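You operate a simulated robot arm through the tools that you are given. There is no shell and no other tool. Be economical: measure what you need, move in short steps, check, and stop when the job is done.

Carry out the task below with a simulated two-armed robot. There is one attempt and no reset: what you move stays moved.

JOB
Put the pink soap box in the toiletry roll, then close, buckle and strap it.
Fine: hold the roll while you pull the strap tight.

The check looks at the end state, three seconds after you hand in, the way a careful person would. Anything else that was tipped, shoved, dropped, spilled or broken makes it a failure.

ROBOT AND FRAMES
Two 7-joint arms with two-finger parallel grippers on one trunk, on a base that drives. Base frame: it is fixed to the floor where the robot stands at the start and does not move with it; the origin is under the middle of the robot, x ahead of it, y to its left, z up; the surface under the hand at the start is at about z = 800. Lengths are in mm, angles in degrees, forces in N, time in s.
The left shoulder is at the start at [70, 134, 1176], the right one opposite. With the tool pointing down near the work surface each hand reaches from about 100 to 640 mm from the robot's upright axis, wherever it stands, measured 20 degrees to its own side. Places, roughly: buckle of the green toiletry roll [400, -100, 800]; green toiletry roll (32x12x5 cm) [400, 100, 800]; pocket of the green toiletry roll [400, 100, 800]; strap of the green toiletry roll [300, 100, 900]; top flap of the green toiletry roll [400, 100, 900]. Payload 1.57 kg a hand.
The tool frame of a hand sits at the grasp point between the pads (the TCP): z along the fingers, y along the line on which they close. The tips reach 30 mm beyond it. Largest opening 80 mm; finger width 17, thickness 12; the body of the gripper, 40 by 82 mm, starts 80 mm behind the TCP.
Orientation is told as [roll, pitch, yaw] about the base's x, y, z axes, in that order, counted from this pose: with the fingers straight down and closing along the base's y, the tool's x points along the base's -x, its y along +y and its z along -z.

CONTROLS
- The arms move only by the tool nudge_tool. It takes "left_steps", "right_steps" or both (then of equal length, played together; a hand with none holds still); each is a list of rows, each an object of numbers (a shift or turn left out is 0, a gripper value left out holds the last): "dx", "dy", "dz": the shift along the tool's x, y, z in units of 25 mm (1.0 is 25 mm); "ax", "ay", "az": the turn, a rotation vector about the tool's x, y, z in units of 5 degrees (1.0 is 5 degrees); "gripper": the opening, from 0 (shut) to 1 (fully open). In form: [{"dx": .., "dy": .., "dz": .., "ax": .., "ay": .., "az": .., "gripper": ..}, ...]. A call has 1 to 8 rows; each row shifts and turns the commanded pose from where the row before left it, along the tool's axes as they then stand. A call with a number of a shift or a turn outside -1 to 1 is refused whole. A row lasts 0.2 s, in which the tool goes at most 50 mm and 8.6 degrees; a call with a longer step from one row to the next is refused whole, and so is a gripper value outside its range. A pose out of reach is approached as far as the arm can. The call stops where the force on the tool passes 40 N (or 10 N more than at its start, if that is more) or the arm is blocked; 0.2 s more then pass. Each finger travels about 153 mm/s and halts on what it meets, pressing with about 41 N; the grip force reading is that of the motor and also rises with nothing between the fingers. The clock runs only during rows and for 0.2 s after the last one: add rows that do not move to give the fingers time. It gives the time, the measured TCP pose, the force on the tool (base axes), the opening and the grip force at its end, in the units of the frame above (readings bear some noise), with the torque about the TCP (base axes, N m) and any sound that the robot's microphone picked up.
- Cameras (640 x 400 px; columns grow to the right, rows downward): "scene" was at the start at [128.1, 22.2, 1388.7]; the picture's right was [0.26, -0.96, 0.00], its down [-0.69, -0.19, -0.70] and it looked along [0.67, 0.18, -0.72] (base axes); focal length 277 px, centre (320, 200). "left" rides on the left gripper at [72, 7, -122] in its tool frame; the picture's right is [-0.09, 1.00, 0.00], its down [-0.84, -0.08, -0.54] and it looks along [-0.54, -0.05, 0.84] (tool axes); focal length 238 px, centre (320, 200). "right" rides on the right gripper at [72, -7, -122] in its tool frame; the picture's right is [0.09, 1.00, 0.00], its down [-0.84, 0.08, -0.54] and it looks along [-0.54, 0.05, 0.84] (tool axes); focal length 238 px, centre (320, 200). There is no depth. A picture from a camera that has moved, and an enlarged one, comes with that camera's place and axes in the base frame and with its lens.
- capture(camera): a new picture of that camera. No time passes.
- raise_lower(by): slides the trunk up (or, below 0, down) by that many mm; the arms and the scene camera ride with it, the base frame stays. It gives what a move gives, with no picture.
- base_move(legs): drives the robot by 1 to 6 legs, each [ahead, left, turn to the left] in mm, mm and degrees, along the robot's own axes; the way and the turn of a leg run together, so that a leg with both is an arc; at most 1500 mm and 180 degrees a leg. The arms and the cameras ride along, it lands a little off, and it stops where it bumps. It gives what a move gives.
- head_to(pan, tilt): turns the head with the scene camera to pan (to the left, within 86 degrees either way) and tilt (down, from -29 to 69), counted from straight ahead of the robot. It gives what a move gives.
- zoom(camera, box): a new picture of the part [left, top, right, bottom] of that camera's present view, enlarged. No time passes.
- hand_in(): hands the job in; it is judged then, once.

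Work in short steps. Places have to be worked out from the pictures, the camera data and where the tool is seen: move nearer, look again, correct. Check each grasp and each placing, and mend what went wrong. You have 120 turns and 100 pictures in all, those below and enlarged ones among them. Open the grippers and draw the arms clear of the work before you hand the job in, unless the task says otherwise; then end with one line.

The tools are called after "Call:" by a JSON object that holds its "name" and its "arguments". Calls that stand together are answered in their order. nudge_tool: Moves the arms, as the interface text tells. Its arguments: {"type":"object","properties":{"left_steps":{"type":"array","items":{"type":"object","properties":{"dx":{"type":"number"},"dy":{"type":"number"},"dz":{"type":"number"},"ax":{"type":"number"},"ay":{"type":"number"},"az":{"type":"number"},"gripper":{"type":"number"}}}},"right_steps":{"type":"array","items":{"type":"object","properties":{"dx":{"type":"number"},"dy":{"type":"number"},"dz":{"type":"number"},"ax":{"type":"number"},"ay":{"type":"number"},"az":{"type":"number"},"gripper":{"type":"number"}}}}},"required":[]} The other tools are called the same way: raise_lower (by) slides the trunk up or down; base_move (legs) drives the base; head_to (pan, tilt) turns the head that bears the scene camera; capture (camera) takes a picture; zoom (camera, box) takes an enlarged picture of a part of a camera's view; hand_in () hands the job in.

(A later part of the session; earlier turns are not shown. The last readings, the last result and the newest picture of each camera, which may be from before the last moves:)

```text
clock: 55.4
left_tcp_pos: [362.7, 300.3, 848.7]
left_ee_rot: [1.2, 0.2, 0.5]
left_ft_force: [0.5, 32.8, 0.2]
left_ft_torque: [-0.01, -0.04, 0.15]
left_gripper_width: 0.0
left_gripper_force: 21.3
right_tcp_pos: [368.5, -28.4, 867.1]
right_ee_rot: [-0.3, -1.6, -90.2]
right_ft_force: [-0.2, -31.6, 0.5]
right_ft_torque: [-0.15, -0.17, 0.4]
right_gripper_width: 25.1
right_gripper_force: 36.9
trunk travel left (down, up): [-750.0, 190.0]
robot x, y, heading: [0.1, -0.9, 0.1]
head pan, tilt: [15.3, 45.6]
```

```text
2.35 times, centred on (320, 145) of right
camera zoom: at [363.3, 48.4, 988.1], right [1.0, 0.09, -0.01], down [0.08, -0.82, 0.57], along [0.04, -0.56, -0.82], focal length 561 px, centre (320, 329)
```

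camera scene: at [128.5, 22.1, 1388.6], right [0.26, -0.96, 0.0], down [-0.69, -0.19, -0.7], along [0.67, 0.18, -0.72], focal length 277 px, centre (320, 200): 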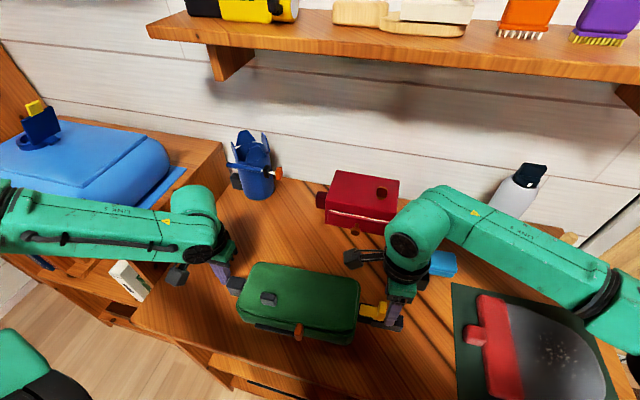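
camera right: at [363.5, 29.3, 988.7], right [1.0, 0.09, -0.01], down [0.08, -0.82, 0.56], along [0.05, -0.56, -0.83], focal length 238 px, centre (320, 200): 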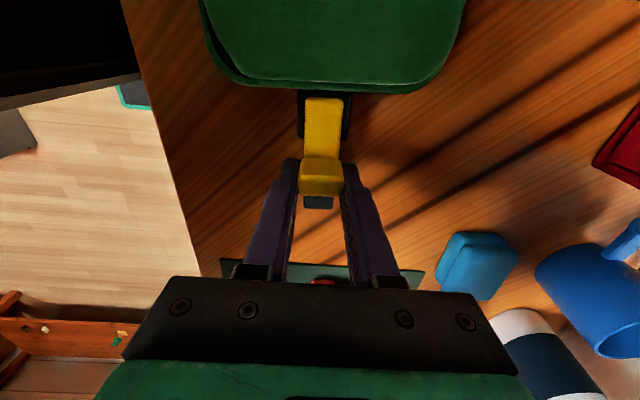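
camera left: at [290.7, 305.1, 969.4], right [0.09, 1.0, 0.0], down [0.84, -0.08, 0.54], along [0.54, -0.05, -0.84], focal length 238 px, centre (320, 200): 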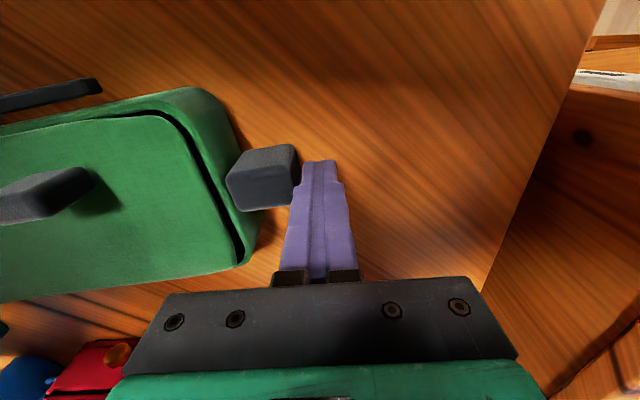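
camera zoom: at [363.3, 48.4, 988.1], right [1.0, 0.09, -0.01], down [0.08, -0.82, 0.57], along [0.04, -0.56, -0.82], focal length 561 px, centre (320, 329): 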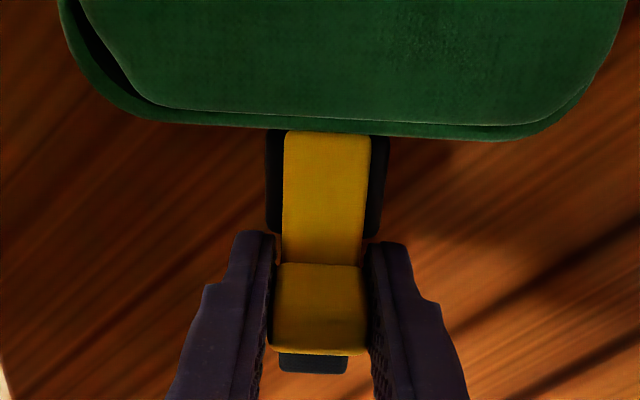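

The fingers slid along the knob, so the tongue is bottomed out. I'll repeat the pull test.

Call:
{"name": "nudge_tool", "arguments": {"right_steps": [{"dx": -0.15}, {"dx": -0.15}, {"dx": -0.15}]}}

Call:
{"name": "zoom", "arguments": {"camera": "right", "box": [250, 60, 390, 230]}}

```text
clock: 56.2
left_tcp_pos: [361.6, 297.0, 848.9]
left_ee_rot: [0.6, 0.2, 0.4]
left_ft_force: [0.2, 0.0, -0.2]
left_ft_torque: [0.01, 0.02, -0.01]
left_gripper_width: 0.1
left_gripper_force: 21.2
right_tcp_pos: [369.7, -37.2, 867.6]
right_ee_rot: [-0.2, -1.1, -90.1]
right_ft_force: [-0.3, 0.1, -0.5]
right_ft_torque: [-0.5, -0.05, 0.02]
right_gripper_width: 25.1
right_gripper_force: 36.7
trunk travel left (down, up): [-750.0, 190.0]
robot x, y, heading: [-0.1, 2.0, -0.1]
head pan, tilt: [15.3, 45.6]
```

```text
2.35 times, centred on (320, 145) of right
camera zoom: at [363.1, 37.7, 989.9], right [1.0, 0.09, 0.0], down [0.08, -0.83, 0.56], along [0.05, -0.56, -0.83], focal length 561 px, centre (320, 329)
```

zoom: 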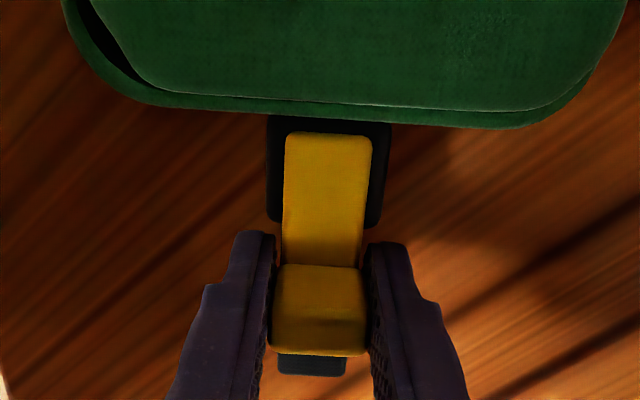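

It still slides freely, with no friction. I'll test whether the buckle is a loose piece or on a slide joint by lifting the knob 3 mm and reading the force.

Call:
{"name": "nudge_tool", "arguments": {"right_steps": [{"dz": -0.06}, {"dz": -0.06}]}}

```text
clock: 56.8
left_tcp_pos: [362.5, 297.1, 849.1]
left_ee_rot: [1.0, 0.2, 0.4]
left_ft_force: [-0.7, -0.5, -0.5]
left_ft_torque: [0.0, 0.03, -0.03]
left_gripper_width: 0.0
left_gripper_force: 20.9
right_tcp_pos: [370.2, -36.5, 871.4]
right_ee_rot: [-0.2, -1.3, -90.3]
right_ft_force: [1.0, 0.3, -2.9]
right_ft_torque: [-0.54, -0.04, -0.03]
right_gripper_width: 25.0
right_gripper_force: 36.8
trunk travel left (down, up): [-750.0, 190.0]
robot x, y, heading: [1.9, -1.1, 0.1]
head pan, tilt: [15.3, 45.6]
```

−2.9 N suggests it may carry part of the roll. I'll lift 5 mm more and look.

Call:
{"name": "nudge_tool", "arguments": {"right_steps": [{"dz": -0.1}, {"dz": -0.1}]}}

Call:
{"name": "zoom", "arguments": {"camera": "scene", "box": [330, 265, 410, 330]}}

```text
clock: 57.4
left_tcp_pos: [363.1, 299.6, 848.4]
left_ee_rot: [0.8, 0.1, 0.4]
left_ft_force: [0.2, 0.2, 0.5]
left_ft_torque: [0.0, 0.02, -0.03]
left_gripper_width: 0.1
left_gripper_force: 21.9
right_tcp_pos: [369.1, -37.8, 874.9]
right_ee_rot: [-0.2, -1.5, -90.3]
right_ft_force: [-0.3, -0.2, -3.5]
right_ft_torque: [-0.48, -0.01, 0.0]
right_gripper_width: 25.0
right_gripper_force: 36.9
trunk travel left (down, up): [-750.0, 190.0]
robot x, y, heading: [3.4, -1.5, 0.0]
head pan, tilt: [15.3, 45.6]
```

```text
6.15 times, centred on (370, 298) of scene
camera zoom: at [128.5, 22.4, 1388.7], right [0.26, -0.96, 0.0], down [-0.69, -0.19, -0.7], along [0.67, 0.18, -0.72], focal length 1704 px, centre (12, -400)
```

zoom: 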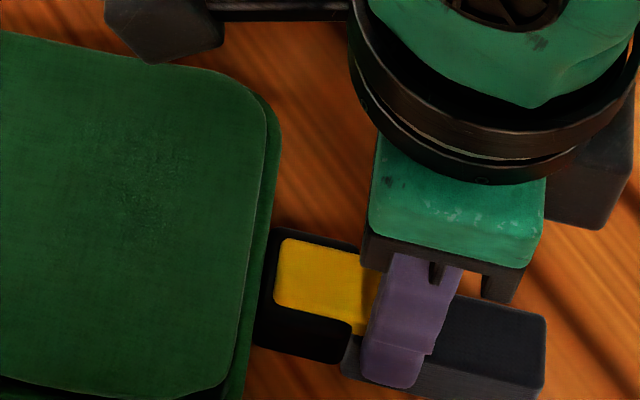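

The roll's end rises with the knob, so the buckle is on a slide joint of the roll and full travel is the buckled state. I'll lower it and push it fully home against the left stop.

Call:
{"name": "nudge_tool", "arguments": {"right_steps": [{"dz": 0.16}, {"dz": 0.16}, {"dx": 0.15}, {"dx": 0.15}, {"dx": 0.15}, {"dx": 0.1}]}}

Call:
{"name": "zoom", "arguments": {"camera": "right", "box": [250, 60, 390, 230]}}

```text
clock: 58.8
left_tcp_pos: [361.3, 301.0, 850.2]
left_ee_rot: [1.4, 0.2, 0.5]
left_ft_force: [0.8, 28.5, 0.4]
left_ft_torque: [-0.05, 0.01, -0.03]
left_gripper_width: 0.1
left_gripper_force: 21.0
right_tcp_pos: [369.1, -26.6, 866.9]
right_ee_rot: [-0.1, -1.8, -90.3]
right_ft_force: [-2.0, -32.6, 2.9]
right_ft_torque: [0.07, -0.1, 0.26]
right_gripper_width: 25.0
right_gripper_force: 36.5
trunk travel left (down, up): [-750.0, 190.0]
robot x, y, heading: [1.3, 2.2, -0.1]
head pan, tilt: [15.3, 45.6]
```

```text
2.35 times, centred on (320, 145) of right
camera zoom: at [363.4, 48.5, 987.5], right [1.0, 0.08, -0.01], down [0.07, -0.82, 0.57], along [0.04, -0.57, -0.82], focal length 561 px, centre (320, 329)
```

zoom: 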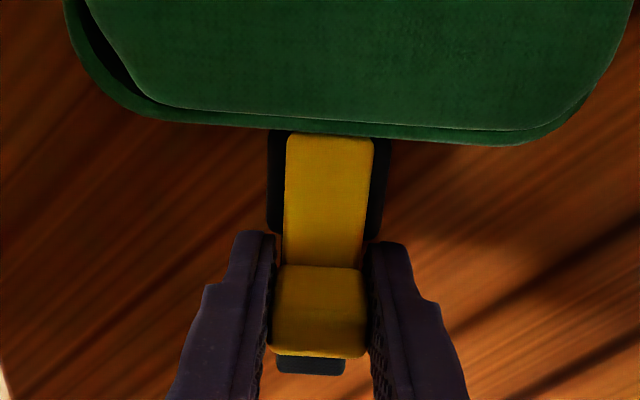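

Seated. I'll relax the preload by 2 mm, open, and rise straight up.

Call:
{"name": "nudge_tool", "arguments": {"right_steps": [{"dx": -0.08}, {"gripper": 0.6}, {}, {"dz": -0.9}, {"dz": -0.9}, {"dz": -0.9}, {"gripper": 0}, {}]}}

Call:
{"name": "capture", "arguments": {"camera": "scene"}}

Call:
{"name": "zoom", "arguments": {"camera": "scene", "box": [220, 250, 420, 350]}}

```text
clock: 60.6
left_tcp_pos: [363.0, 298.4, 849.7]
left_ee_rot: [0.8, 0.2, 0.4]
left_ft_force: [0.7, 6.2, -3.5]
left_ft_torque: [0.04, 0.03, 0.04]
left_gripper_width: 0.3
left_gripper_force: 21.0
right_tcp_pos: [370.4, -24.8, 935.5]
right_ee_rot: [-0.2, -1.2, -90.2]
right_ft_force: [-1.1, -6.7, -0.4]
right_ft_torque: [-0.01, 0.12, 0.43]
right_gripper_width: 24.9
right_gripper_force: 36.3
trunk travel left (down, up): [-750.0, 190.0]
robot x, y, heading: [0.2, -1.9, -0.0]
head pan, tilt: [15.3, 45.6]
```

```text
28 pictures are left
camera scene: at [128.5, 22.4, 1388.7], right [0.26, -0.96, 0.0], down [-0.69, -0.19, -0.7], along [0.67, 0.18, -0.72], focal length 277 px, centre (320, 200)
```

scene: 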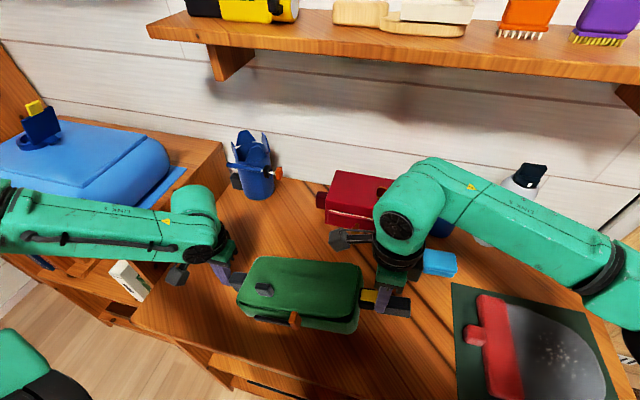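

```text
3.20 times, centred on (320, 300) of scene
camera zoom: at [128.5, 22.4, 1388.7], right [0.26, -0.96, 0.0], down [-0.69, -0.19, -0.7], along [0.67, 0.18, -0.72], focal length 886 px, centre (320, -120)
```

zoom: 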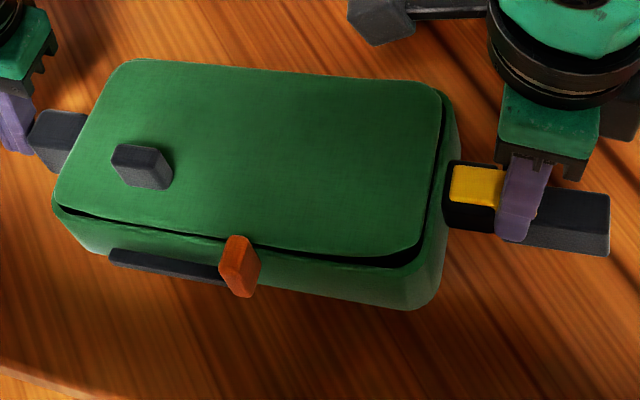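

The gripper reads 25 mm at z=935, so it may still be carrying the knob. I check the right camera.

Call:
{"name": "capture", "arguments": {"camera": "right"}}

```text
26 pictures are left
camera right: at [363.9, 49.8, 1056.9], right [1.0, 0.09, -0.01], down [0.08, -0.83, 0.56], along [0.05, -0.56, -0.83], focal length 238 px, centre (320, 200)
```

right: 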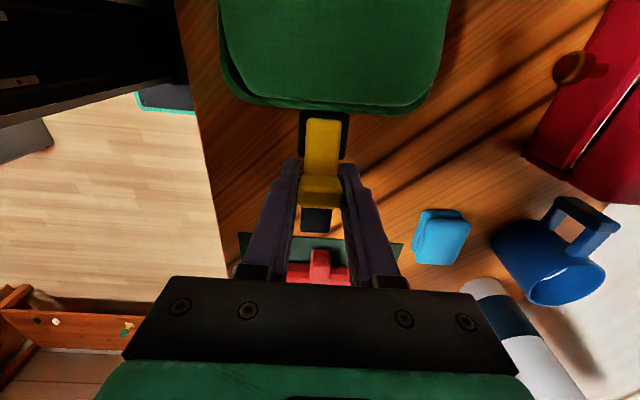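

The right end was lifted about 65 mm. I'll lower it back gently and open in a separate call to verify the release.

Call:
{"name": "nudge_tool", "arguments": {"right_steps": [{"dz": 0.5}, {"dz": 0.5}, {"dz": 0.5}, {"dz": 0.5}, {"dz": 0.4}, {"dz": 0.25}]}}

Call:
{"name": "nudge_tool", "arguments": {"right_steps": [{"gripper": 0.6}, {}, {}]}}

Call:
{"name": "capture", "arguments": {"camera": "right"}}

```text
clock: 62.0
left_tcp_pos: [363.1, 298.7, 849.8]
left_ee_rot: [1.2, 0.0, 0.4]
left_ft_force: [0.9, 28.8, 3.7]
left_ft_torque: [-0.02, 0.01, -0.03]
left_gripper_width: 0.1
left_gripper_force: 21.4
right_tcp_pos: [369.7, -29.7, 869.4]
right_ee_rot: [-0.3, -1.6, -90.4]
right_ft_force: [-0.5, -34.0, 3.2]
right_ft_torque: [0.53, -0.15, 0.36]
right_gripper_width: 24.9
right_gripper_force: 36.5
trunk travel left (down, up): [-750.0, 190.0]
robot x, y, heading: [-2.2, -0.5, 0.2]
head pan, tilt: [15.3, 45.6]
```

```text
clock: 62.8
left_tcp_pos: [363.2, 299.4, 850.5]
left_ee_rot: [1.1, 0.1, 0.5]
left_ft_force: [4.5, 30.1, 8.1]
left_ft_torque: [-0.09, 0.04, -0.08]
left_gripper_width: 0.2
left_gripper_force: 21.4
right_tcp_pos: [368.5, -27.8, 870.3]
right_ee_rot: [-0.3, -1.7, -90.2]
right_ft_force: [-2.0, -30.8, -1.3]
right_ft_torque: [-0.74, -0.21, 0.73]
right_gripper_width: 49.2
right_gripper_force: 1.0
trunk travel left (down, up): [-750.0, 190.0]
robot x, y, heading: [1.5, 2.1, 0.1]
head pan, tilt: [15.3, 45.6]
```

```text
25 pictures are left
camera right: at [362.8, 48.1, 990.3], right [1.0, 0.09, -0.01], down [0.08, -0.82, 0.57], along [0.04, -0.56, -0.82], focal length 238 px, centre (320, 200)
```

right: 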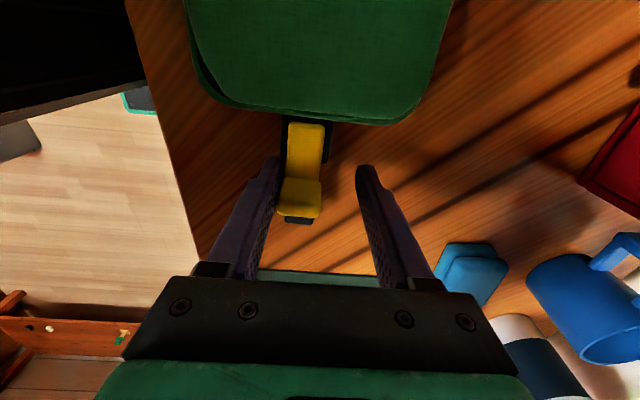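

I see: the finger is jammed against the socket face at 30 N, and that friction carried the roll. I'll back off −y first with the fingers open, then rise in a second step.

Call:
{"name": "nudge_tool", "arguments": {"right_steps": [{"dx": -0.3}, {"dx": -0.15, "dy": -0.3}, {}]}}

Call:
{"name": "zoom", "arguments": {"camera": "right", "box": [220, 80, 400, 240]}}

```text
clock: 63.6
left_tcp_pos: [361.9, 298.2, 848.9]
left_ee_rot: [0.8, 0.1, 0.3]
left_ft_force: [0.6, 0.3, -0.1]
left_ft_torque: [-0.04, 0.02, 0.0]
left_gripper_width: 0.7
left_gripper_force: 21.2
right_tcp_pos: [362.9, -36.7, 870.9]
right_ee_rot: [-0.2, -1.3, -90.2]
right_ft_force: [0.0, 0.3, 1.0]
right_ft_torque: [-0.03, 0.0, -0.02]
right_gripper_width: 48.0
right_gripper_force: 0.1
trunk travel left (down, up): [-750.0, 190.0]
robot x, y, heading: [1.0, 0.7, 0.1]
head pan, tilt: [15.3, 45.6]
```

```text
2.50 times, centred on (310, 160) of right
camera zoom: at [356.2, 37.9, 991.4], right [1.0, 0.09, -0.01], down [0.08, -0.82, 0.56], along [0.05, -0.56, -0.83], focal length 596 px, centre (345, 300)
```

zoom: 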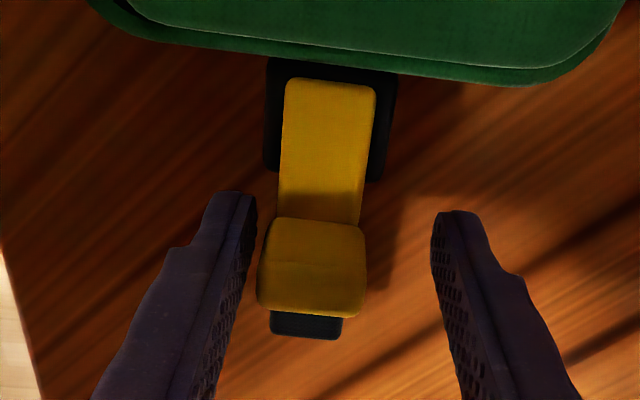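

Free now, with the tongue about 7 mm out. I'll rise, go behind the knob, close the fingers, push it home from behind, then retreat straight back.

Call:
{"name": "nudge_tool", "arguments": {"right_steps": [{"dz": -0.8}, {"dz": -0.8}, {"dz": -0.8}, {"dx": -1, "dy": -0.15}, {"dx": -1, "dy": -0.15, "gripper": 0}, {}, {"dz": 0.8}, {"dz": 0.8}]}}

Call:
{"name": "nudge_tool", "arguments": {"right_steps": [{"dz": 0.7}, {"dx": 0.6}, {"dx": 0.3}, {"dx": 0.2}, {"dx": 0.15}, {"dx": 0.1}]}}

Call:
{"name": "capture", "arguments": {"camera": "right"}}

```text
clock: 65.4
left_tcp_pos: [362.0, 299.1, 848.7]
left_ee_rot: [0.9, 0.2, 0.3]
left_ft_force: [0.7, -0.3, 0.3]
left_ft_torque: [0.01, 0.05, 0.03]
left_gripper_width: 0.0
left_gripper_force: 21.4
right_tcp_pos: [354.6, -85.9, 890.1]
right_ee_rot: [-0.2, -1.2, -90.2]
right_ft_force: [-0.5, -0.1, 0.5]
right_ft_torque: [0.02, 0.0, 0.01]
right_gripper_width: 0.1
right_gripper_force: 21.2
trunk travel left (down, up): [-750.0, 190.0]
robot x, y, heading: [-2.8, -1.8, 0.2]
head pan, tilt: [15.3, 45.6]
```

```text
clock: 66.8
left_tcp_pos: [363.8, 298.4, 848.6]
left_ee_rot: [0.9, 0.2, 0.4]
left_ft_force: [0.7, -0.3, 0.4]
left_ft_torque: [-0.01, 0.01, 0.01]
left_gripper_width: 0.0
left_gripper_force: 21.1
right_tcp_pos: [355.1, -54.3, 872.5]
right_ee_rot: [-0.3, -1.3, -90.3]
right_ft_force: [-0.1, -1.6, -0.7]
right_ft_torque: [0.0, 0.04, 0.01]
right_gripper_width: 0.1
right_gripper_force: 21.4
trunk travel left (down, up): [-750.0, 190.0]
robot x, y, heading: [2.7, 1.4, -0.0]
head pan, tilt: [15.3, 45.6]
```

```text
23 pictures are left
camera right: at [349.1, 21.4, 993.2], right [1.0, 0.09, -0.01], down [0.07, -0.82, 0.56], along [0.04, -0.56, -0.83], focal length 238 px, centre (320, 200)
```

right: 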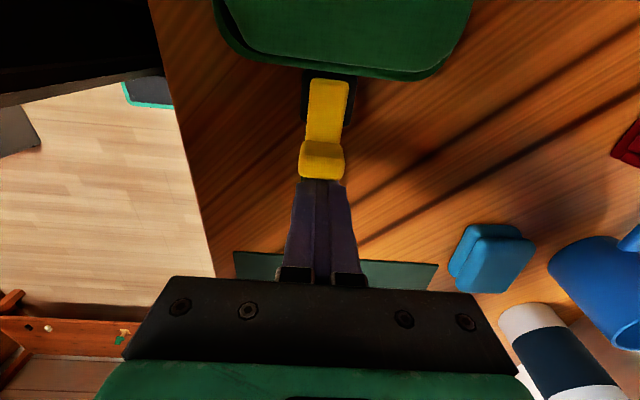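

In contact at 1.6 N. I continue to the stop.

Call:
{"name": "nudge_tool", "arguments": {"right_steps": [{"dx": 0.1}, {"dx": 0.1}, {"dx": 0.1}, {"dx": 0.08}, {"dx": 0.08}, {}]}}

```text
clock: 68.1
left_tcp_pos: [361.6, 302.9, 848.2]
left_ee_rot: [1.4, 0.3, 0.4]
left_ft_force: [-0.8, 13.4, 5.1]
left_ft_torque: [-0.07, 0.05, -0.11]
left_gripper_width: 0.0
left_gripper_force: 21.4
right_tcp_pos: [353.9, -46.3, 871.3]
right_ee_rot: [-0.1, -2.1, -90.7]
right_ft_force: [1.4, -16.0, 4.1]
right_ft_torque: [0.1, 0.02, -0.05]
right_gripper_width: 0.2
right_gripper_force: 21.2
trunk travel left (down, up): [-750.0, 190.0]
robot x, y, heading: [-0.6, 0.9, -0.3]
head pan, tilt: [15.3, 45.6]
stopped in row 6 (right hand): the force on the tool passed its limit at 41 N (the readings are from after the stop); the commanded pose is now the measured one
```

At the hard stop with 41 N. I'll retreat straight back and see whether the tongue stays in.

Call:
{"name": "nudge_tool", "arguments": {"right_steps": [{"dx": -0.4}, {"dx": -0.8}, {"dx": -0.4}, {"dz": -0.8}]}}

Call:
{"name": "zoom", "arguments": {"camera": "right", "box": [250, 0, 390, 150]}}

```text
clock: 69.1
left_tcp_pos: [363.1, 301.0, 847.8]
left_ee_rot: [1.2, 0.3, 0.5]
left_ft_force: [0.0, -0.1, 0.5]
left_ft_torque: [-0.02, -0.02, 0.0]
left_gripper_width: 0.0
left_gripper_force: 20.7
right_tcp_pos: [353.0, -84.7, 892.5]
right_ee_rot: [-0.1, -1.7, -90.5]
right_ft_force: [-0.5, -0.2, 0.0]
right_ft_torque: [-0.03, -0.02, 0.02]
right_gripper_width: 0.0
right_gripper_force: 21.1
trunk travel left (down, up): [-750.0, 190.0]
robot x, y, heading: [1.4, -2.3, 0.2]
head pan, tilt: [15.3, 45.6]
```

```text
2.67 times, centred on (320, 75) of right
camera zoom: at [347.0, -7.5, 1013.6], right [1.0, 0.08, -0.01], down [0.07, -0.82, 0.57], along [0.04, -0.57, -0.82], focal length 636 px, centre (320, 533)
```

zoom: 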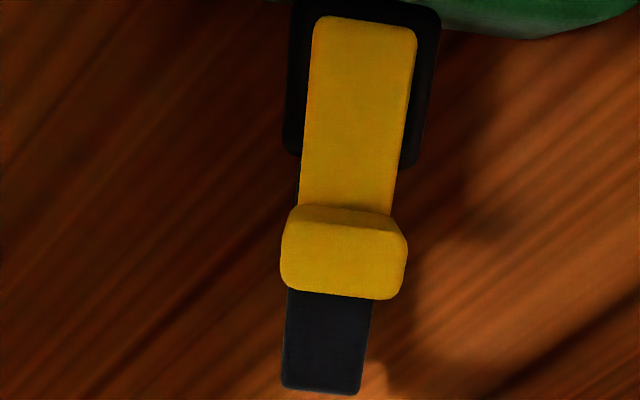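

The tongue tip is at the roll wall and stays in. Next is the strap: the left hand retreats and goes to view the orange tab, while the right hand goes above the flap's rear right to hold the roll down.

Call:
{"name": "nudge_tool", "arguments": {"left_steps": [{"dy": 0.6}, {"dz": -1}, {"dz": -1}, {"dz": -1}, {"dz": -1}, {}, {}, {}], "right_steps": [{"dz": -0.9}, {"dz": -0.9}, {"dz": -0.9}, {"dx": 1, "dy": 0.38}, {"dx": 1, "dy": 0.38}, {"dx": 1, "dy": 0.38}, {"dx": 1, "dy": 0.38}, {"dx": 1, "dy": 0.38}]}}

Call:
{"name": "nudge_tool", "arguments": {"left_steps": [{"dx": 0.56, "dy": -0.98}, {"dx": 0.56, "dy": -0.98}, {"dx": 0.56, "dy": -0.98}, {"dx": 0.56, "dy": -0.98}, {"dx": 0.56, "dy": -0.98}, {"dx": 0.56, "dy": -0.98}, {"dx": 0.56, "dy": -0.98}]}}

Call:
{"name": "capture", "arguments": {"camera": "left"}}

Call:
{"name": "capture", "arguments": {"camera": "scene"}}

```text
clock: 70.9
left_tcp_pos: [362.4, 315.3, 946.2]
left_ee_rot: [1.2, 0.3, 0.5]
left_ft_force: [-0.1, 0.3, -0.3]
left_ft_torque: [0.01, -0.03, -0.04]
left_gripper_width: 0.0
left_gripper_force: 21.3
right_tcp_pos: [405.3, 44.3, 957.7]
right_ee_rot: [-0.3, -1.8, -90.6]
right_ft_force: [0.9, -0.1, -0.5]
right_ft_torque: [0.0, -0.02, 0.03]
right_gripper_width: 0.0
right_gripper_force: 21.7
trunk travel left (down, up): [-750.0, 190.0]
robot x, y, heading: [1.3, 0.2, 0.0]
head pan, tilt: [15.3, 45.6]
```

```text
clock: 72.5
left_tcp_pos: [335.4, 264.0, 946.4]
left_ee_rot: [1.3, 0.3, 0.5]
left_ft_force: [0.1, 0.1, -0.3]
left_ft_torque: [0.0, 0.01, 0.01]
left_gripper_width: 0.0
left_gripper_force: 20.7
left hand out of reach, approached as far as the arm can: row 3, 4, 5, 6, 7
right_tcp_pos: [403.5, 43.2, 956.1]
right_ee_rot: [-0.1, -1.8, -90.5]
right_ft_force: [0.3, -0.4, 0.6]
right_ft_torque: [-0.01, -0.06, -0.02]
right_gripper_width: 0.0
right_gripper_force: 21.5
trunk travel left (down, up): [-750.0, 190.0]
robot x, y, heading: [-2.1, 2.0, 0.0]
head pan, tilt: [15.3, 45.6]
```

```text
21 pictures are left
camera left: at [264.6, 266.9, 1067.4], right [0.08, 1.0, 0.02], down [0.84, -0.08, 0.54], along [0.54, -0.03, -0.84], focal length 238 px, centre (320, 200)
```

left: 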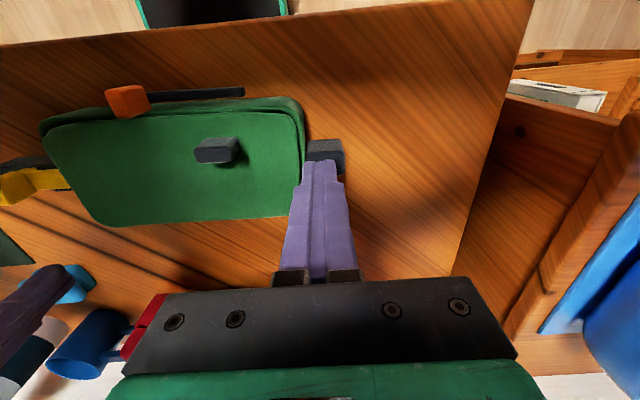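

```text
20 pictures are left
camera scene: at [128.1, 22.1, 1388.7], right [0.26, -0.96, 0.0], down [-0.69, -0.19, -0.7], along [0.67, 0.18, -0.72], focal length 277 px, centre (320, 200)
```

scene: 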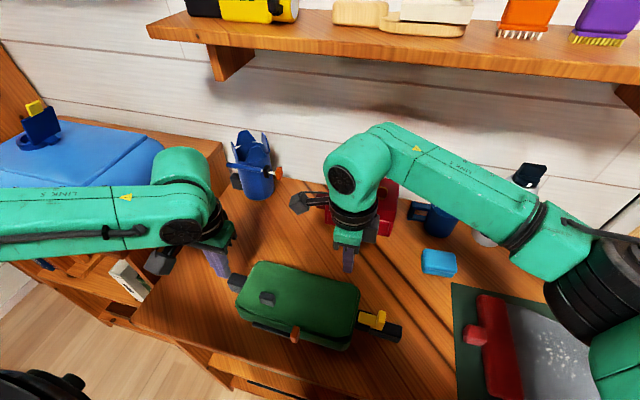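

Left stalled at a joint limit on that path. The orange tab is at about (289,112,860) and its bar runs to y≈200. I'll try routing the left hand higher, the way it came.

Call:
{"name": "nudge_tool", "arguments": {"left_steps": [{"dz": -1, "dx": -0.6}, {"dz": -1, "ax": -0.2}, {"dy": -0.95}, {"dy": -0.95}, {"dy": -0.95}, {"dy": -0.95}, {"dy": -0.95}, {"dy": -0.95}]}}

```text
clock: 74.1
left_tcp_pos: [353.7, 156.8, 991.1]
left_ee_rot: [3.0, 0.6, 1.8]
left_ft_force: [0.8, 6.9, -0.3]
left_ft_torque: [-0.59, 0.13, 0.3]
left_gripper_width: 0.0
left_gripper_force: 20.9
right_tcp_pos: [406.4, 36.2, 957.1]
right_ee_rot: [-0.4, -2.4, -90.7]
right_ft_force: [-1.7, -6.4, 0.4]
right_ft_torque: [0.89, -0.1, 0.1]
right_gripper_width: 0.1
right_gripper_force: 21.8
trunk travel left (down, up): [-750.0, 190.0]
robot x, y, heading: [1.9, -3.5, -0.2]
head pan, tilt: [15.3, 45.6]
stopped in row 7 (left hand): the force on the tool passed its limit at 73 N (the readings are from after the stop); the commanded pose is now the measured one
```

The left gripper touched the right hand's camera. I'll separate them: right moves −y, left moves +y and then toward −x.

Call:
{"name": "nudge_tool", "arguments": {"left_steps": [{"dy": 0.6}, {"dx": 0.8}, {"dx": 0.8}, {"dx": 0.8}], "right_steps": [{"dx": -0.8}, {"dx": -0.8}, {}, {}]}}

Call:
{"name": "zoom", "arguments": {"camera": "scene", "box": [220, 180, 420, 360]}}

```text
clock: 75.1
left_tcp_pos: [333.1, 172.4, 992.0]
left_ee_rot: [2.9, 0.6, 1.8]
left_ft_force: [0.0, 1.1, 0.3]
left_ft_torque: [0.0, -0.02, 0.02]
left_gripper_width: 0.1
left_gripper_force: 21.5
left hand out of reach, approached as far as the arm can: row 3, 4
right_tcp_pos: [406.5, -0.3, 959.2]
right_ee_rot: [-0.5, -2.5, -90.7]
right_ft_force: [0.2, -0.1, -0.9]
right_ft_torque: [-0.02, 0.02, 0.0]
right_gripper_width: 0.4
right_gripper_force: 21.1
trunk travel left (down, up): [-750.0, 190.0]
robot x, y, heading: [1.6, -1.9, -0.1]
head pan, tilt: [15.3, 45.6]
```

```text
2.22 times, centred on (320, 270) of scene
camera zoom: at [128.5, 22.8, 1388.7], right [0.26, -0.96, 0.0], down [-0.69, -0.19, -0.7], along [0.67, 0.18, -0.72], focal length 615 px, centre (320, 44)
```

zoom: 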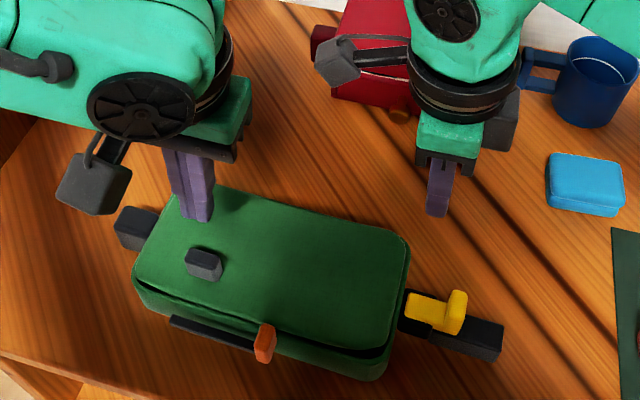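

The left arm is too folded to go nearer. Driving the base back 120 mm gives both arms room, and the hands are clear above the roll.

Call:
{"name": "base_move", "arguments": {"legs": [[-120, 0, 0]]}}

Call:
{"name": "nudge_tool", "arguments": {"left_steps": [{"dx": -0.6, "dy": -0.95}, {"dx": -0.6, "dy": -0.95}, {"dx": -0.6, "dy": -0.95}, {"dx": -0.6, "dy": -0.95}], "right_steps": [{"dy": 0.9}, {"dy": 0.9}, {"dy": 0.9}, {"dy": 0.9}]}}

Call:
{"name": "capture", "arguments": {"camera": "left"}}

Call:
{"name": "capture", "arguments": {"camera": "scene"}}

```text
clock: 76.3
left_tcp_pos: [214.2, 172.7, 991.3]
left_ee_rot: [3.0, 0.7, 1.8]
left_ft_force: [-0.4, 0.1, -0.2]
left_ft_torque: [0.01, 0.03, 0.0]
left_gripper_width: 0.0
left_gripper_force: 20.9
right_tcp_pos: [287.2, -2.6, 958.1]
right_ee_rot: [-0.4, -2.5, -90.7]
right_ft_force: [0.5, 0.0, -0.3]
right_ft_torque: [0.03, 0.01, 0.02]
right_gripper_width: 0.0
right_gripper_force: 21.3
trunk travel left (down, up): [-750.0, 190.0]
robot x, y, heading: [-116.3, -0.0, -0.1]
head pan, tilt: [15.3, 45.6]
```

```text
clock: 77.3
left_tcp_pos: [278.1, 79.3, 986.8]
left_ee_rot: [2.9, 0.8, 1.9]
left_ft_force: [0.5, 0.4, 0.6]
left_ft_torque: [-0.01, 0.03, 0.0]
left_gripper_width: 0.2
left_gripper_force: 21.4
right_tcp_pos: [378.2, -3.8, 957.7]
right_ee_rot: [-0.5, -2.4, -90.7]
right_ft_force: [0.3, 0.5, -0.7]
right_ft_torque: [-0.01, 0.01, 0.02]
right_gripper_width: 0.2
right_gripper_force: 21.1
trunk travel left (down, up): [-750.0, 190.0]
robot x, y, heading: [-122.3, -5.7, -0.4]
head pan, tilt: [15.3, 45.6]
```

```text
18 pictures are left
camera left: at [208.3, 77.9, 1108.8], right [0.06, 1.0, 0.05], down [0.85, -0.08, 0.53], along [0.53, 0.01, -0.85], focal length 238 px, centre (320, 200)
```

left: 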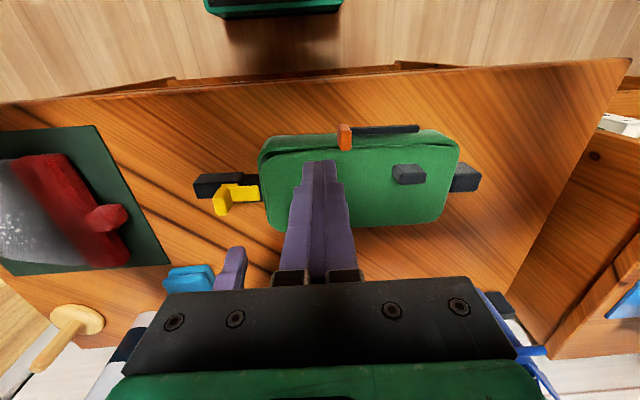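

```text
17 pictures are left
camera scene: at [12.0, 22.0, 1388.4], right [0.26, -0.96, 0.0], down [-0.69, -0.19, -0.7], along [0.67, 0.18, -0.72], focal length 277 px, centre (320, 200)
```

scene: 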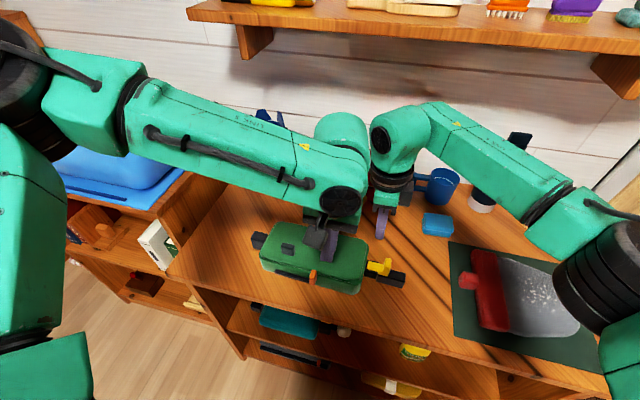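

Now reachable; the tab is at about (287,113). I'll zoom to get its exact extents relative to the front wall.

Call:
{"name": "zoom", "arguments": {"camera": "left", "box": [250, 100, 440, 200]}}

```text
3.37 times, centred on (345, 150) of left
camera zoom: at [208.3, 77.9, 1108.8], right [0.06, 1.0, 0.05], down [0.85, -0.08, 0.53], along [0.53, 0.01, -0.85], focal length 803 px, centre (236, 368)
```

zoom: 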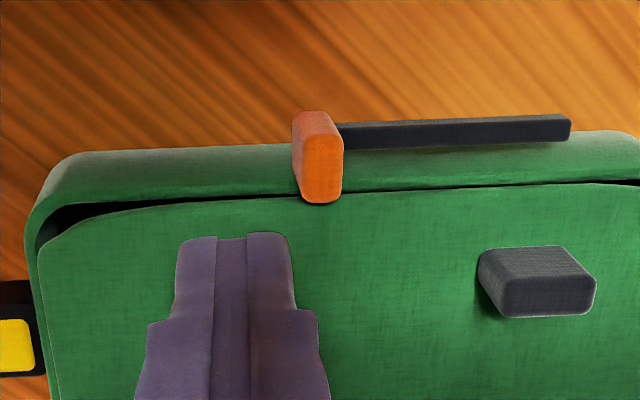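

The tab is ~12 mm thick, front face x≈279, right face y≈106, top z≈865. The left fingers go down just right of it (tip z≈850), while the right hand presses the flap to hold the roll.

Call:
{"name": "nudge_tool", "arguments": {"right_steps": [{"dx": 0.8, "dy": 0.2}, {"dx": 0.8, "dy": 0.1}, {"dz": 0.8}, {"dz": 0.8}, {"dz": 0.6}, {"dz": 0.3}, {"dz": 0.2}], "left_steps": [{"dx": -0.12, "dz": 0.6}, {"dz": 0.7}, {"dz": 0.7}, {"dz": 0.7}, {"dz": 0.7}, {"dz": 0.5}, {"dz": 0.38}]}}

Call:
{"name": "capture", "arguments": {"camera": "left"}}

```text
clock: 78.9
left_tcp_pos: [271.0, 94.6, 889.0]
left_ee_rot: [2.7, 0.5, 1.7]
left_ft_force: [1.8, -3.8, 2.4]
left_ft_torque: [-0.07, -0.06, -0.03]
left_gripper_width: 0.1
left_gripper_force: 21.3
left hand out of reach, approached as far as the arm can: row 5, 6, 7
right_tcp_pos: [382.8, 33.4, 891.4]
right_ee_rot: [-0.2, -2.2, -90.7]
right_ft_force: [2.2, 0.8, 9.1]
right_ft_torque: [0.05, -0.05, 0.02]
right_gripper_width: 0.2
right_gripper_force: 21.0
trunk travel left (down, up): [-750.0, 190.0]
robot x, y, heading: [-119.0, -0.2, 0.1]
head pan, tilt: [15.3, 45.6]
```

```text
15 pictures are left
camera left: at [200.8, 93.8, 1010.7], right [0.06, 1.0, 0.05], down [0.84, -0.08, 0.53], along [0.53, 0.01, -0.85], focal length 238 px, centre (320, 200)
```

left: 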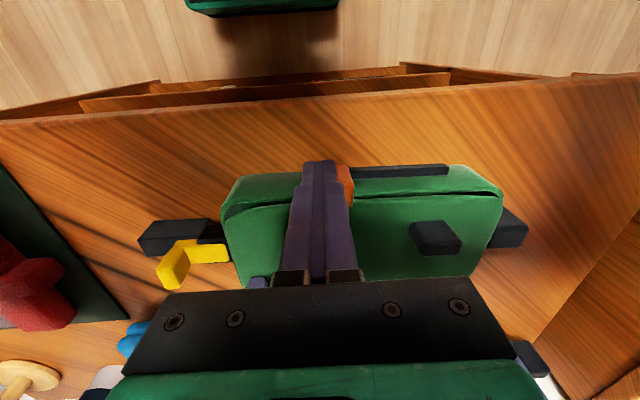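

The left finger touches the tab (−3.8 N), and the right holds the flap with 9 N. I'll press slightly more on the right and push the tab +y 20 mm first.

Call:
{"name": "nudge_tool", "arguments": {"right_steps": [{"dz": 0.1}, {}, {}, {}], "left_steps": [{"dy": 0.1, "dz": 0.02}, {"dy": 0.25, "dz": 0.05}, {"dy": 0.25, "dz": 0.05}, {"dy": 0.25, "dz": 0.05}]}}

Call:
{"name": "capture", "arguments": {"camera": "left"}}

```text
clock: 79.9
left_tcp_pos: [269.0, 118.1, 886.1]
left_ee_rot: [2.9, 0.5, 1.8]
left_ft_force: [0.0, -0.2, 0.1]
left_ft_torque: [-0.04, -0.01, 0.04]
left_gripper_width: 0.2
left_gripper_force: 20.9
right_tcp_pos: [382.3, 34.7, 890.5]
right_ee_rot: [0.1, -2.3, -90.7]
right_ft_force: [13.5, -0.1, 36.9]
right_ft_torque: [0.21, -0.45, -0.22]
right_gripper_width: 0.0
right_gripper_force: 21.7
trunk travel left (down, up): [-750.0, 190.0]
robot x, y, heading: [-114.2, 3.1, -0.0]
head pan, tilt: [15.3, 45.6]
```

```text
14 pictures are left
camera left: at [198.1, 115.5, 1007.7], right [0.06, 1.0, 0.05], down [0.84, -0.08, 0.53], along [0.53, 0.01, -0.85], focal length 238 px, centre (320, 200)
```

left: 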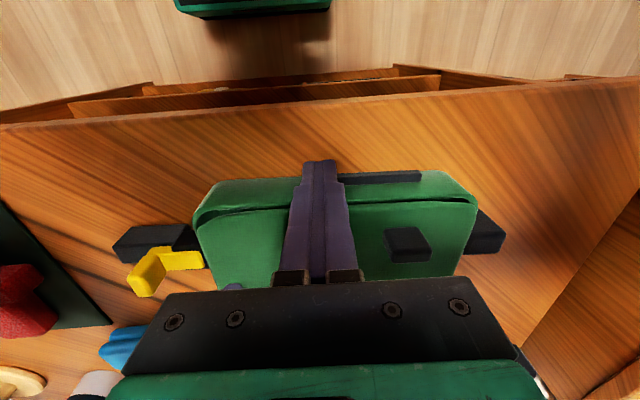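

The finger slid in front of the tab because the arm is at its limit here. I'll lift both hands and shift the base 80 mm right, so the tab lies more on the left arm's own side.

Call:
{"name": "nudge_tool", "arguments": {"right_steps": [{"dz": -0.9}, {"dz": -0.9}, {"dz": -0.9}], "left_steps": [{"dz": -0.9}, {"dz": -0.9}, {"dz": -0.9}]}}

Call:
{"name": "base_move", "arguments": {"legs": [[0, -80, 0]]}}

Call:
{"name": "capture", "arguments": {"camera": "left"}}

```text
clock: 80.7
left_tcp_pos: [268.9, 114.7, 952.4]
left_ee_rot: [2.9, 0.6, 1.8]
left_ft_force: [-0.2, -0.2, -0.7]
left_ft_torque: [0.02, 0.02, 0.01]
left_gripper_width: 0.2
left_gripper_force: 21.0
right_tcp_pos: [383.0, 37.2, 953.7]
right_ee_rot: [-0.4, -2.5, -90.8]
right_ft_force: [-0.2, -0.2, -1.2]
right_ft_torque: [-0.05, -0.01, 0.03]
right_gripper_width: 0.2
right_gripper_force: 21.2
trunk travel left (down, up): [-750.0, 190.0]
robot x, y, heading: [-122.2, -1.8, -0.2]
head pan, tilt: [15.3, 45.6]
```

```text
clock: 81.8
left_tcp_pos: [270.8, 35.5, 951.6]
left_ee_rot: [2.9, 0.6, 1.8]
left_ft_force: [-0.3, 0.0, -0.7]
left_ft_torque: [-0.03, -0.02, 0.0]
left_gripper_width: 0.0
left_gripper_force: 21.2
right_tcp_pos: [383.0, -41.2, 954.0]
right_ee_rot: [-0.4, -2.5, -90.6]
right_ft_force: [0.4, -0.7, 0.9]
right_ft_torque: [-0.03, -0.02, 0.01]
right_gripper_width: 0.1
right_gripper_force: 21.4
trunk travel left (down, up): [-750.0, 190.0]
robot x, y, heading: [-118.1, -77.7, -0.1]
head pan, tilt: [15.3, 45.6]
```

```text
13 pictures are left
camera left: at [200.1, 34.8, 1073.4], right [0.06, 1.0, 0.05], down [0.85, -0.08, 0.53], along [0.53, 0.01, -0.85], focal length 238 px, centre (320, 200)
```

left: 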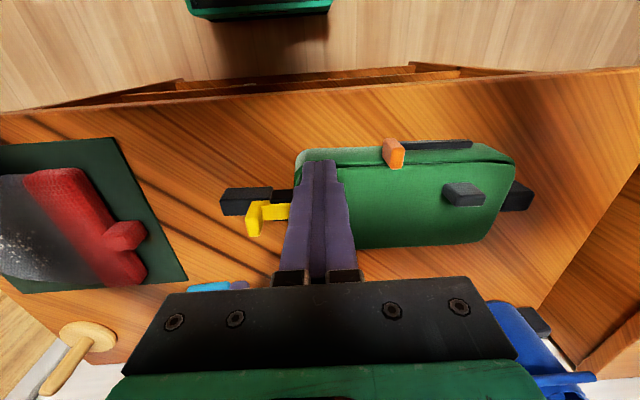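

The tab is still at (287,110). I'll level the left hand, position at x≈284 just right of the tab and lower it, while the right returns to press on the flap.

Call:
{"name": "nudge_tool", "arguments": {"left_steps": [{"ax": 0.6, "az": 0.36}, {"dx": -0.25, "dy": 0.9}, {"dx": -0.25, "dy": 0.9}, {"dz": 0.7}, {"dz": 0.7}, {"dz": 0.7}, {"dz": 0.6}, {}], "right_steps": [{"dx": 0.95}, {"dx": 0.95}, {"dx": 0.95}, {"dz": 0.8}, {"dz": 0.8}, {"dz": 0.5}, {"dz": 0.3}, {"dz": 0.15}]}}

Call:
{"name": "capture", "arguments": {"camera": "left"}}

```text
clock: 83.6
left_tcp_pos: [280.9, 80.2, 884.8]
left_ee_rot: [-0.1, 0.6, 0.0]
left_ft_force: [-0.8, -0.5, -0.4]
left_ft_torque: [0.01, 0.01, -0.02]
left_gripper_width: 0.1
left_gripper_force: 21.1
right_tcp_pos: [380.3, 24.6, 894.7]
right_ee_rot: [-0.3, -2.5, -90.6]
right_ft_force: [-1.0, -0.2, -0.2]
right_ft_torque: [0.0, -0.01, 0.01]
right_gripper_width: 0.0
right_gripper_force: 22.0
right hand out of reach, approached as far as the arm can: row 3, 5
trunk travel left (down, up): [-750.0, 190.0]
robot x, y, heading: [-122.1, -81.1, 0.1]
head pan, tilt: [15.3, 45.6]
```

```text
12 pictures are left
camera left: at [211.6, 86.8, 1006.3], right [0.09, 1.0, 0.0], down [0.84, -0.08, 0.53], along [0.53, -0.05, -0.85], focal length 238 px, centre (320, 200)
```

left: 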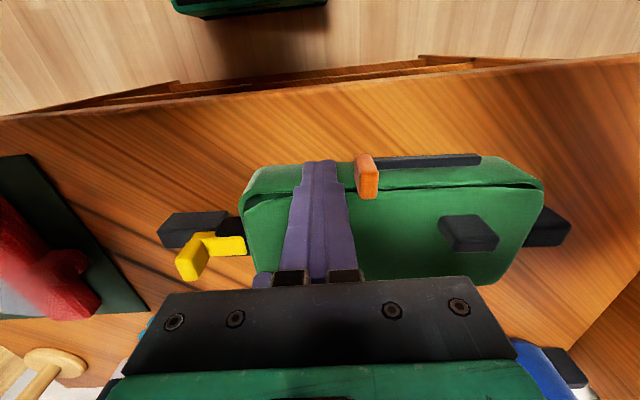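

Well placed. I'll move 5 mm deeper, press with the right, and push the tab +y.

Call:
{"name": "nudge_tool", "arguments": {"left_steps": [{"dx": -0.2}, {}, {"dy": 0.4}, {"dy": 0.3}, {"dy": 0.3}, {"dy": 0.3}], "right_steps": [{"dz": 0.15}, {"dz": 0.1}, {}, {}, {}, {}]}}

Call:
{"name": "capture", "arguments": {"camera": "left"}}

```text
clock: 85.0
left_tcp_pos: [284.8, 109.2, 886.3]
left_ee_rot: [-0.5, 0.3, -0.1]
left_ft_force: [7.6, -21.0, -2.8]
left_ft_torque: [-0.15, -0.12, -0.22]
left_gripper_width: 0.0
left_gripper_force: 21.2
right_tcp_pos: [377.5, 26.1, 890.7]
right_ee_rot: [-0.2, -1.9, -90.3]
right_ft_force: [0.5, 19.6, 28.1]
right_ft_torque: [0.79, -0.06, -0.03]
right_gripper_width: 0.0
right_gripper_force: 20.5
trunk travel left (down, up): [-750.0, 190.0]
robot x, y, heading: [-119.8, -80.7, -0.0]
head pan, tilt: [15.3, 45.6]
```

```text
11 pictures are left
camera left: at [214.4, 116.4, 1007.8], right [0.09, 1.0, -0.01], down [0.84, -0.08, 0.54], along [0.54, -0.06, -0.84], focal length 238 px, centre (320, 200)
```

left: 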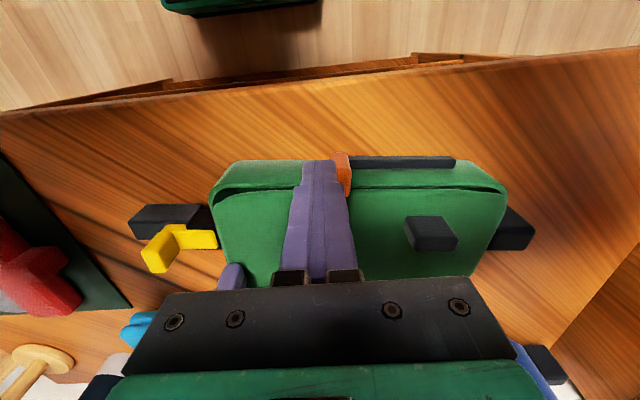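

The strap (tab and bar together) has moved ~12 mm +y relative to the roll, with ~20 N resistance. I'll increase the hold and keep pushing.

Call:
{"name": "nudge_tool", "arguments": {"left_steps": [{}, {"dy": 0.25}, {"dy": 0.25}, {"dy": 0.25}, {"dy": 0.25}], "right_steps": [{"dz": 0.06}, {}, {}, {}, {}]}}

Call:
{"name": "capture", "arguments": {"camera": "left"}}

```text
clock: 86.2
left_tcp_pos: [279.1, 141.5, 886.7]
left_ee_rot: [0.0, 0.6, 0.3]
left_ft_force: [-0.2, 0.7, -0.4]
left_ft_torque: [0.0, -0.03, 0.04]
left_gripper_width: 0.4
left_gripper_force: 21.5
right_tcp_pos: [378.0, 22.9, 890.0]
right_ee_rot: [0.4, -2.7, -90.6]
right_ft_force: [-1.7, -0.6, 39.1]
right_ft_torque: [0.25, 0.03, 0.46]
right_gripper_width: 0.0
right_gripper_force: 20.9
trunk travel left (down, up): [-750.0, 190.0]
robot x, y, heading: [-117.8, -80.2, 0.0]
head pan, tilt: [15.3, 45.6]
```

```text
10 pictures are left
camera left: at [208.5, 147.5, 1007.2], right [0.09, 1.0, 0.0], down [0.84, -0.07, 0.53], along [0.53, -0.05, -0.85], focal length 238 px, centre (320, 200)
```

left: 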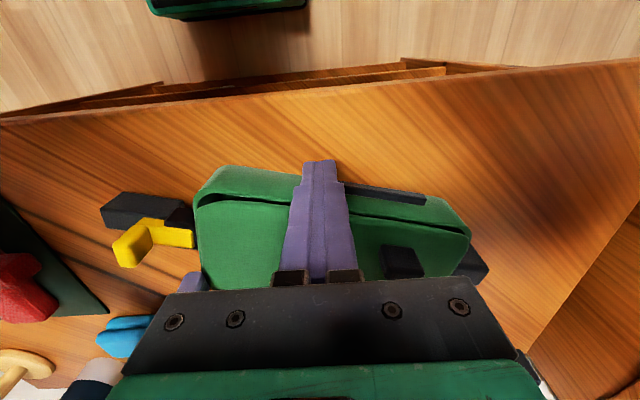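

The finger slipped past the tab and the roll turned a bit. I'll lift both hands and inspect the strap's position on the roll.

Call:
{"name": "nudge_tool", "arguments": {"left_steps": [{"dx": 0.4}, {"dz": -1}, {"dz": -1}, {"dz": -1, "dy": 0.6}, {"dz": -1, "dy": 0.6}], "right_steps": [{"dz": -0.8}, {"dz": -0.8}, {"dx": -0.6}, {"dx": -0.6}, {}]}}

Call:
{"name": "capture", "arguments": {"camera": "left"}}

```text
clock: 87.4
left_tcp_pos: [276.9, 167.9, 985.8]
left_ee_rot: [-0.2, 0.7, 0.0]
left_ft_force: [-0.1, 0.0, 1.4]
left_ft_torque: [-0.02, -0.01, 0.0]
left_gripper_width: 0.1
left_gripper_force: 21.4
right_tcp_pos: [379.1, -4.8, 927.9]
right_ee_rot: [-0.3, -2.5, -90.6]
right_ft_force: [-0.6, 0.9, -0.1]
right_ft_torque: [0.0, 0.0, 0.02]
right_gripper_width: 0.0
right_gripper_force: 20.8
trunk travel left (down, up): [-750.0, 190.0]
robot x, y, heading: [-119.9, -82.5, 0.3]
head pan, tilt: [15.3, 45.6]
```

```text
9 pictures are left
camera left: at [207.4, 175.0, 1106.3], right [0.09, 1.0, -0.01], down [0.84, -0.08, 0.53], along [0.53, -0.05, -0.85], focal length 238 px, centre (320, 200)
```

left: 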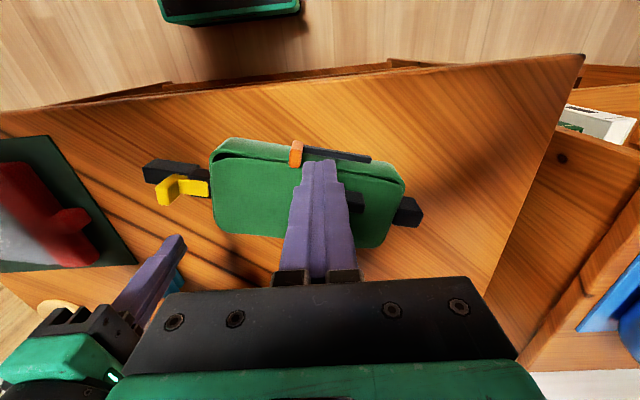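

Measured as a fraction of the roll, the tab hasn't moved, so +y is its stop and it must be pulled the other way, toward the buckle. The roll is at yaw ≈ −13° and the tab near (298,141). I'll grip the tab with the left hand from above; first align and check.

Call:
{"name": "nudge_tool", "arguments": {"left_steps": [{"dx": -0.37, "dy": -0.55, "gripper": 0.5}, {"dx": -0.37, "dy": -0.54}, {"az": 0.87}, {"az": 0.87}, {"az": 0.86, "dz": 0.8}, {"dz": 0.9}, {"dz": 0.9}, {"dz": 0.8}]}}

Call:
{"name": "capture", "arguments": {"camera": "left"}}

```text
clock: 89.2
left_tcp_pos: [295.3, 140.0, 899.5]
left_ee_rot: [-0.3, 0.5, -12.9]
left_ft_force: [-0.1, 0.4, -0.2]
left_ft_torque: [0.01, 0.01, -0.01]
left_gripper_width: 39.9
left_gripper_force: 0.1
right_tcp_pos: [380.8, -5.6, 926.5]
right_ee_rot: [-0.4, -2.4, -90.6]
right_ft_force: [1.0, -0.8, 0.6]
right_ft_torque: [0.0, -0.01, 0.0]
right_gripper_width: 0.2
right_gripper_force: 21.4
trunk travel left (down, up): [-750.0, 190.0]
robot x, y, heading: [-121.2, -77.8, -0.1]
head pan, tilt: [15.3, 45.6]
```

```text
8 pictures are left
camera left: at [228.7, 163.1, 1019.6], right [0.31, 0.95, -0.01], down [0.8, -0.26, 0.53], along [0.5, -0.17, -0.85], focal length 238 px, centre (320, 200)
```

left: 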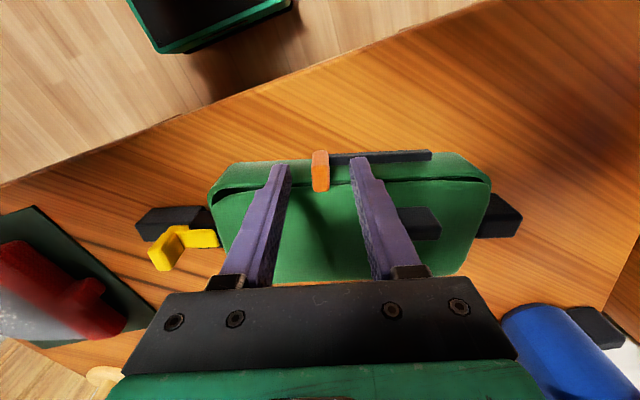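

The tab is centred between the fingers. I'll descend 15 mm and close.

Call:
{"name": "nudge_tool", "arguments": {"left_steps": [{"dz": 0.4}, {"dz": 0.22}, {"gripper": 0}, {}, {}]}}

```text
clock: 90.4
left_tcp_pos: [294.5, 139.4, 883.6]
left_ee_rot: [-0.3, 0.6, -13.0]
left_ft_force: [1.5, -0.1, 0.0]
left_ft_torque: [0.49, -0.21, -0.28]
left_gripper_width: 10.7
left_gripper_force: 28.7
right_tcp_pos: [380.7, -6.6, 926.8]
right_ee_rot: [-0.3, -2.4, -90.6]
right_ft_force: [0.8, -0.3, -0.9]
right_ft_torque: [0.01, -0.01, 0.04]
right_gripper_width: 0.0
right_gripper_force: 21.2
trunk travel left (down, up): [-750.0, 190.0]
robot x, y, heading: [-117.9, -81.3, -0.2]
head pan, tilt: [15.3, 45.6]
```

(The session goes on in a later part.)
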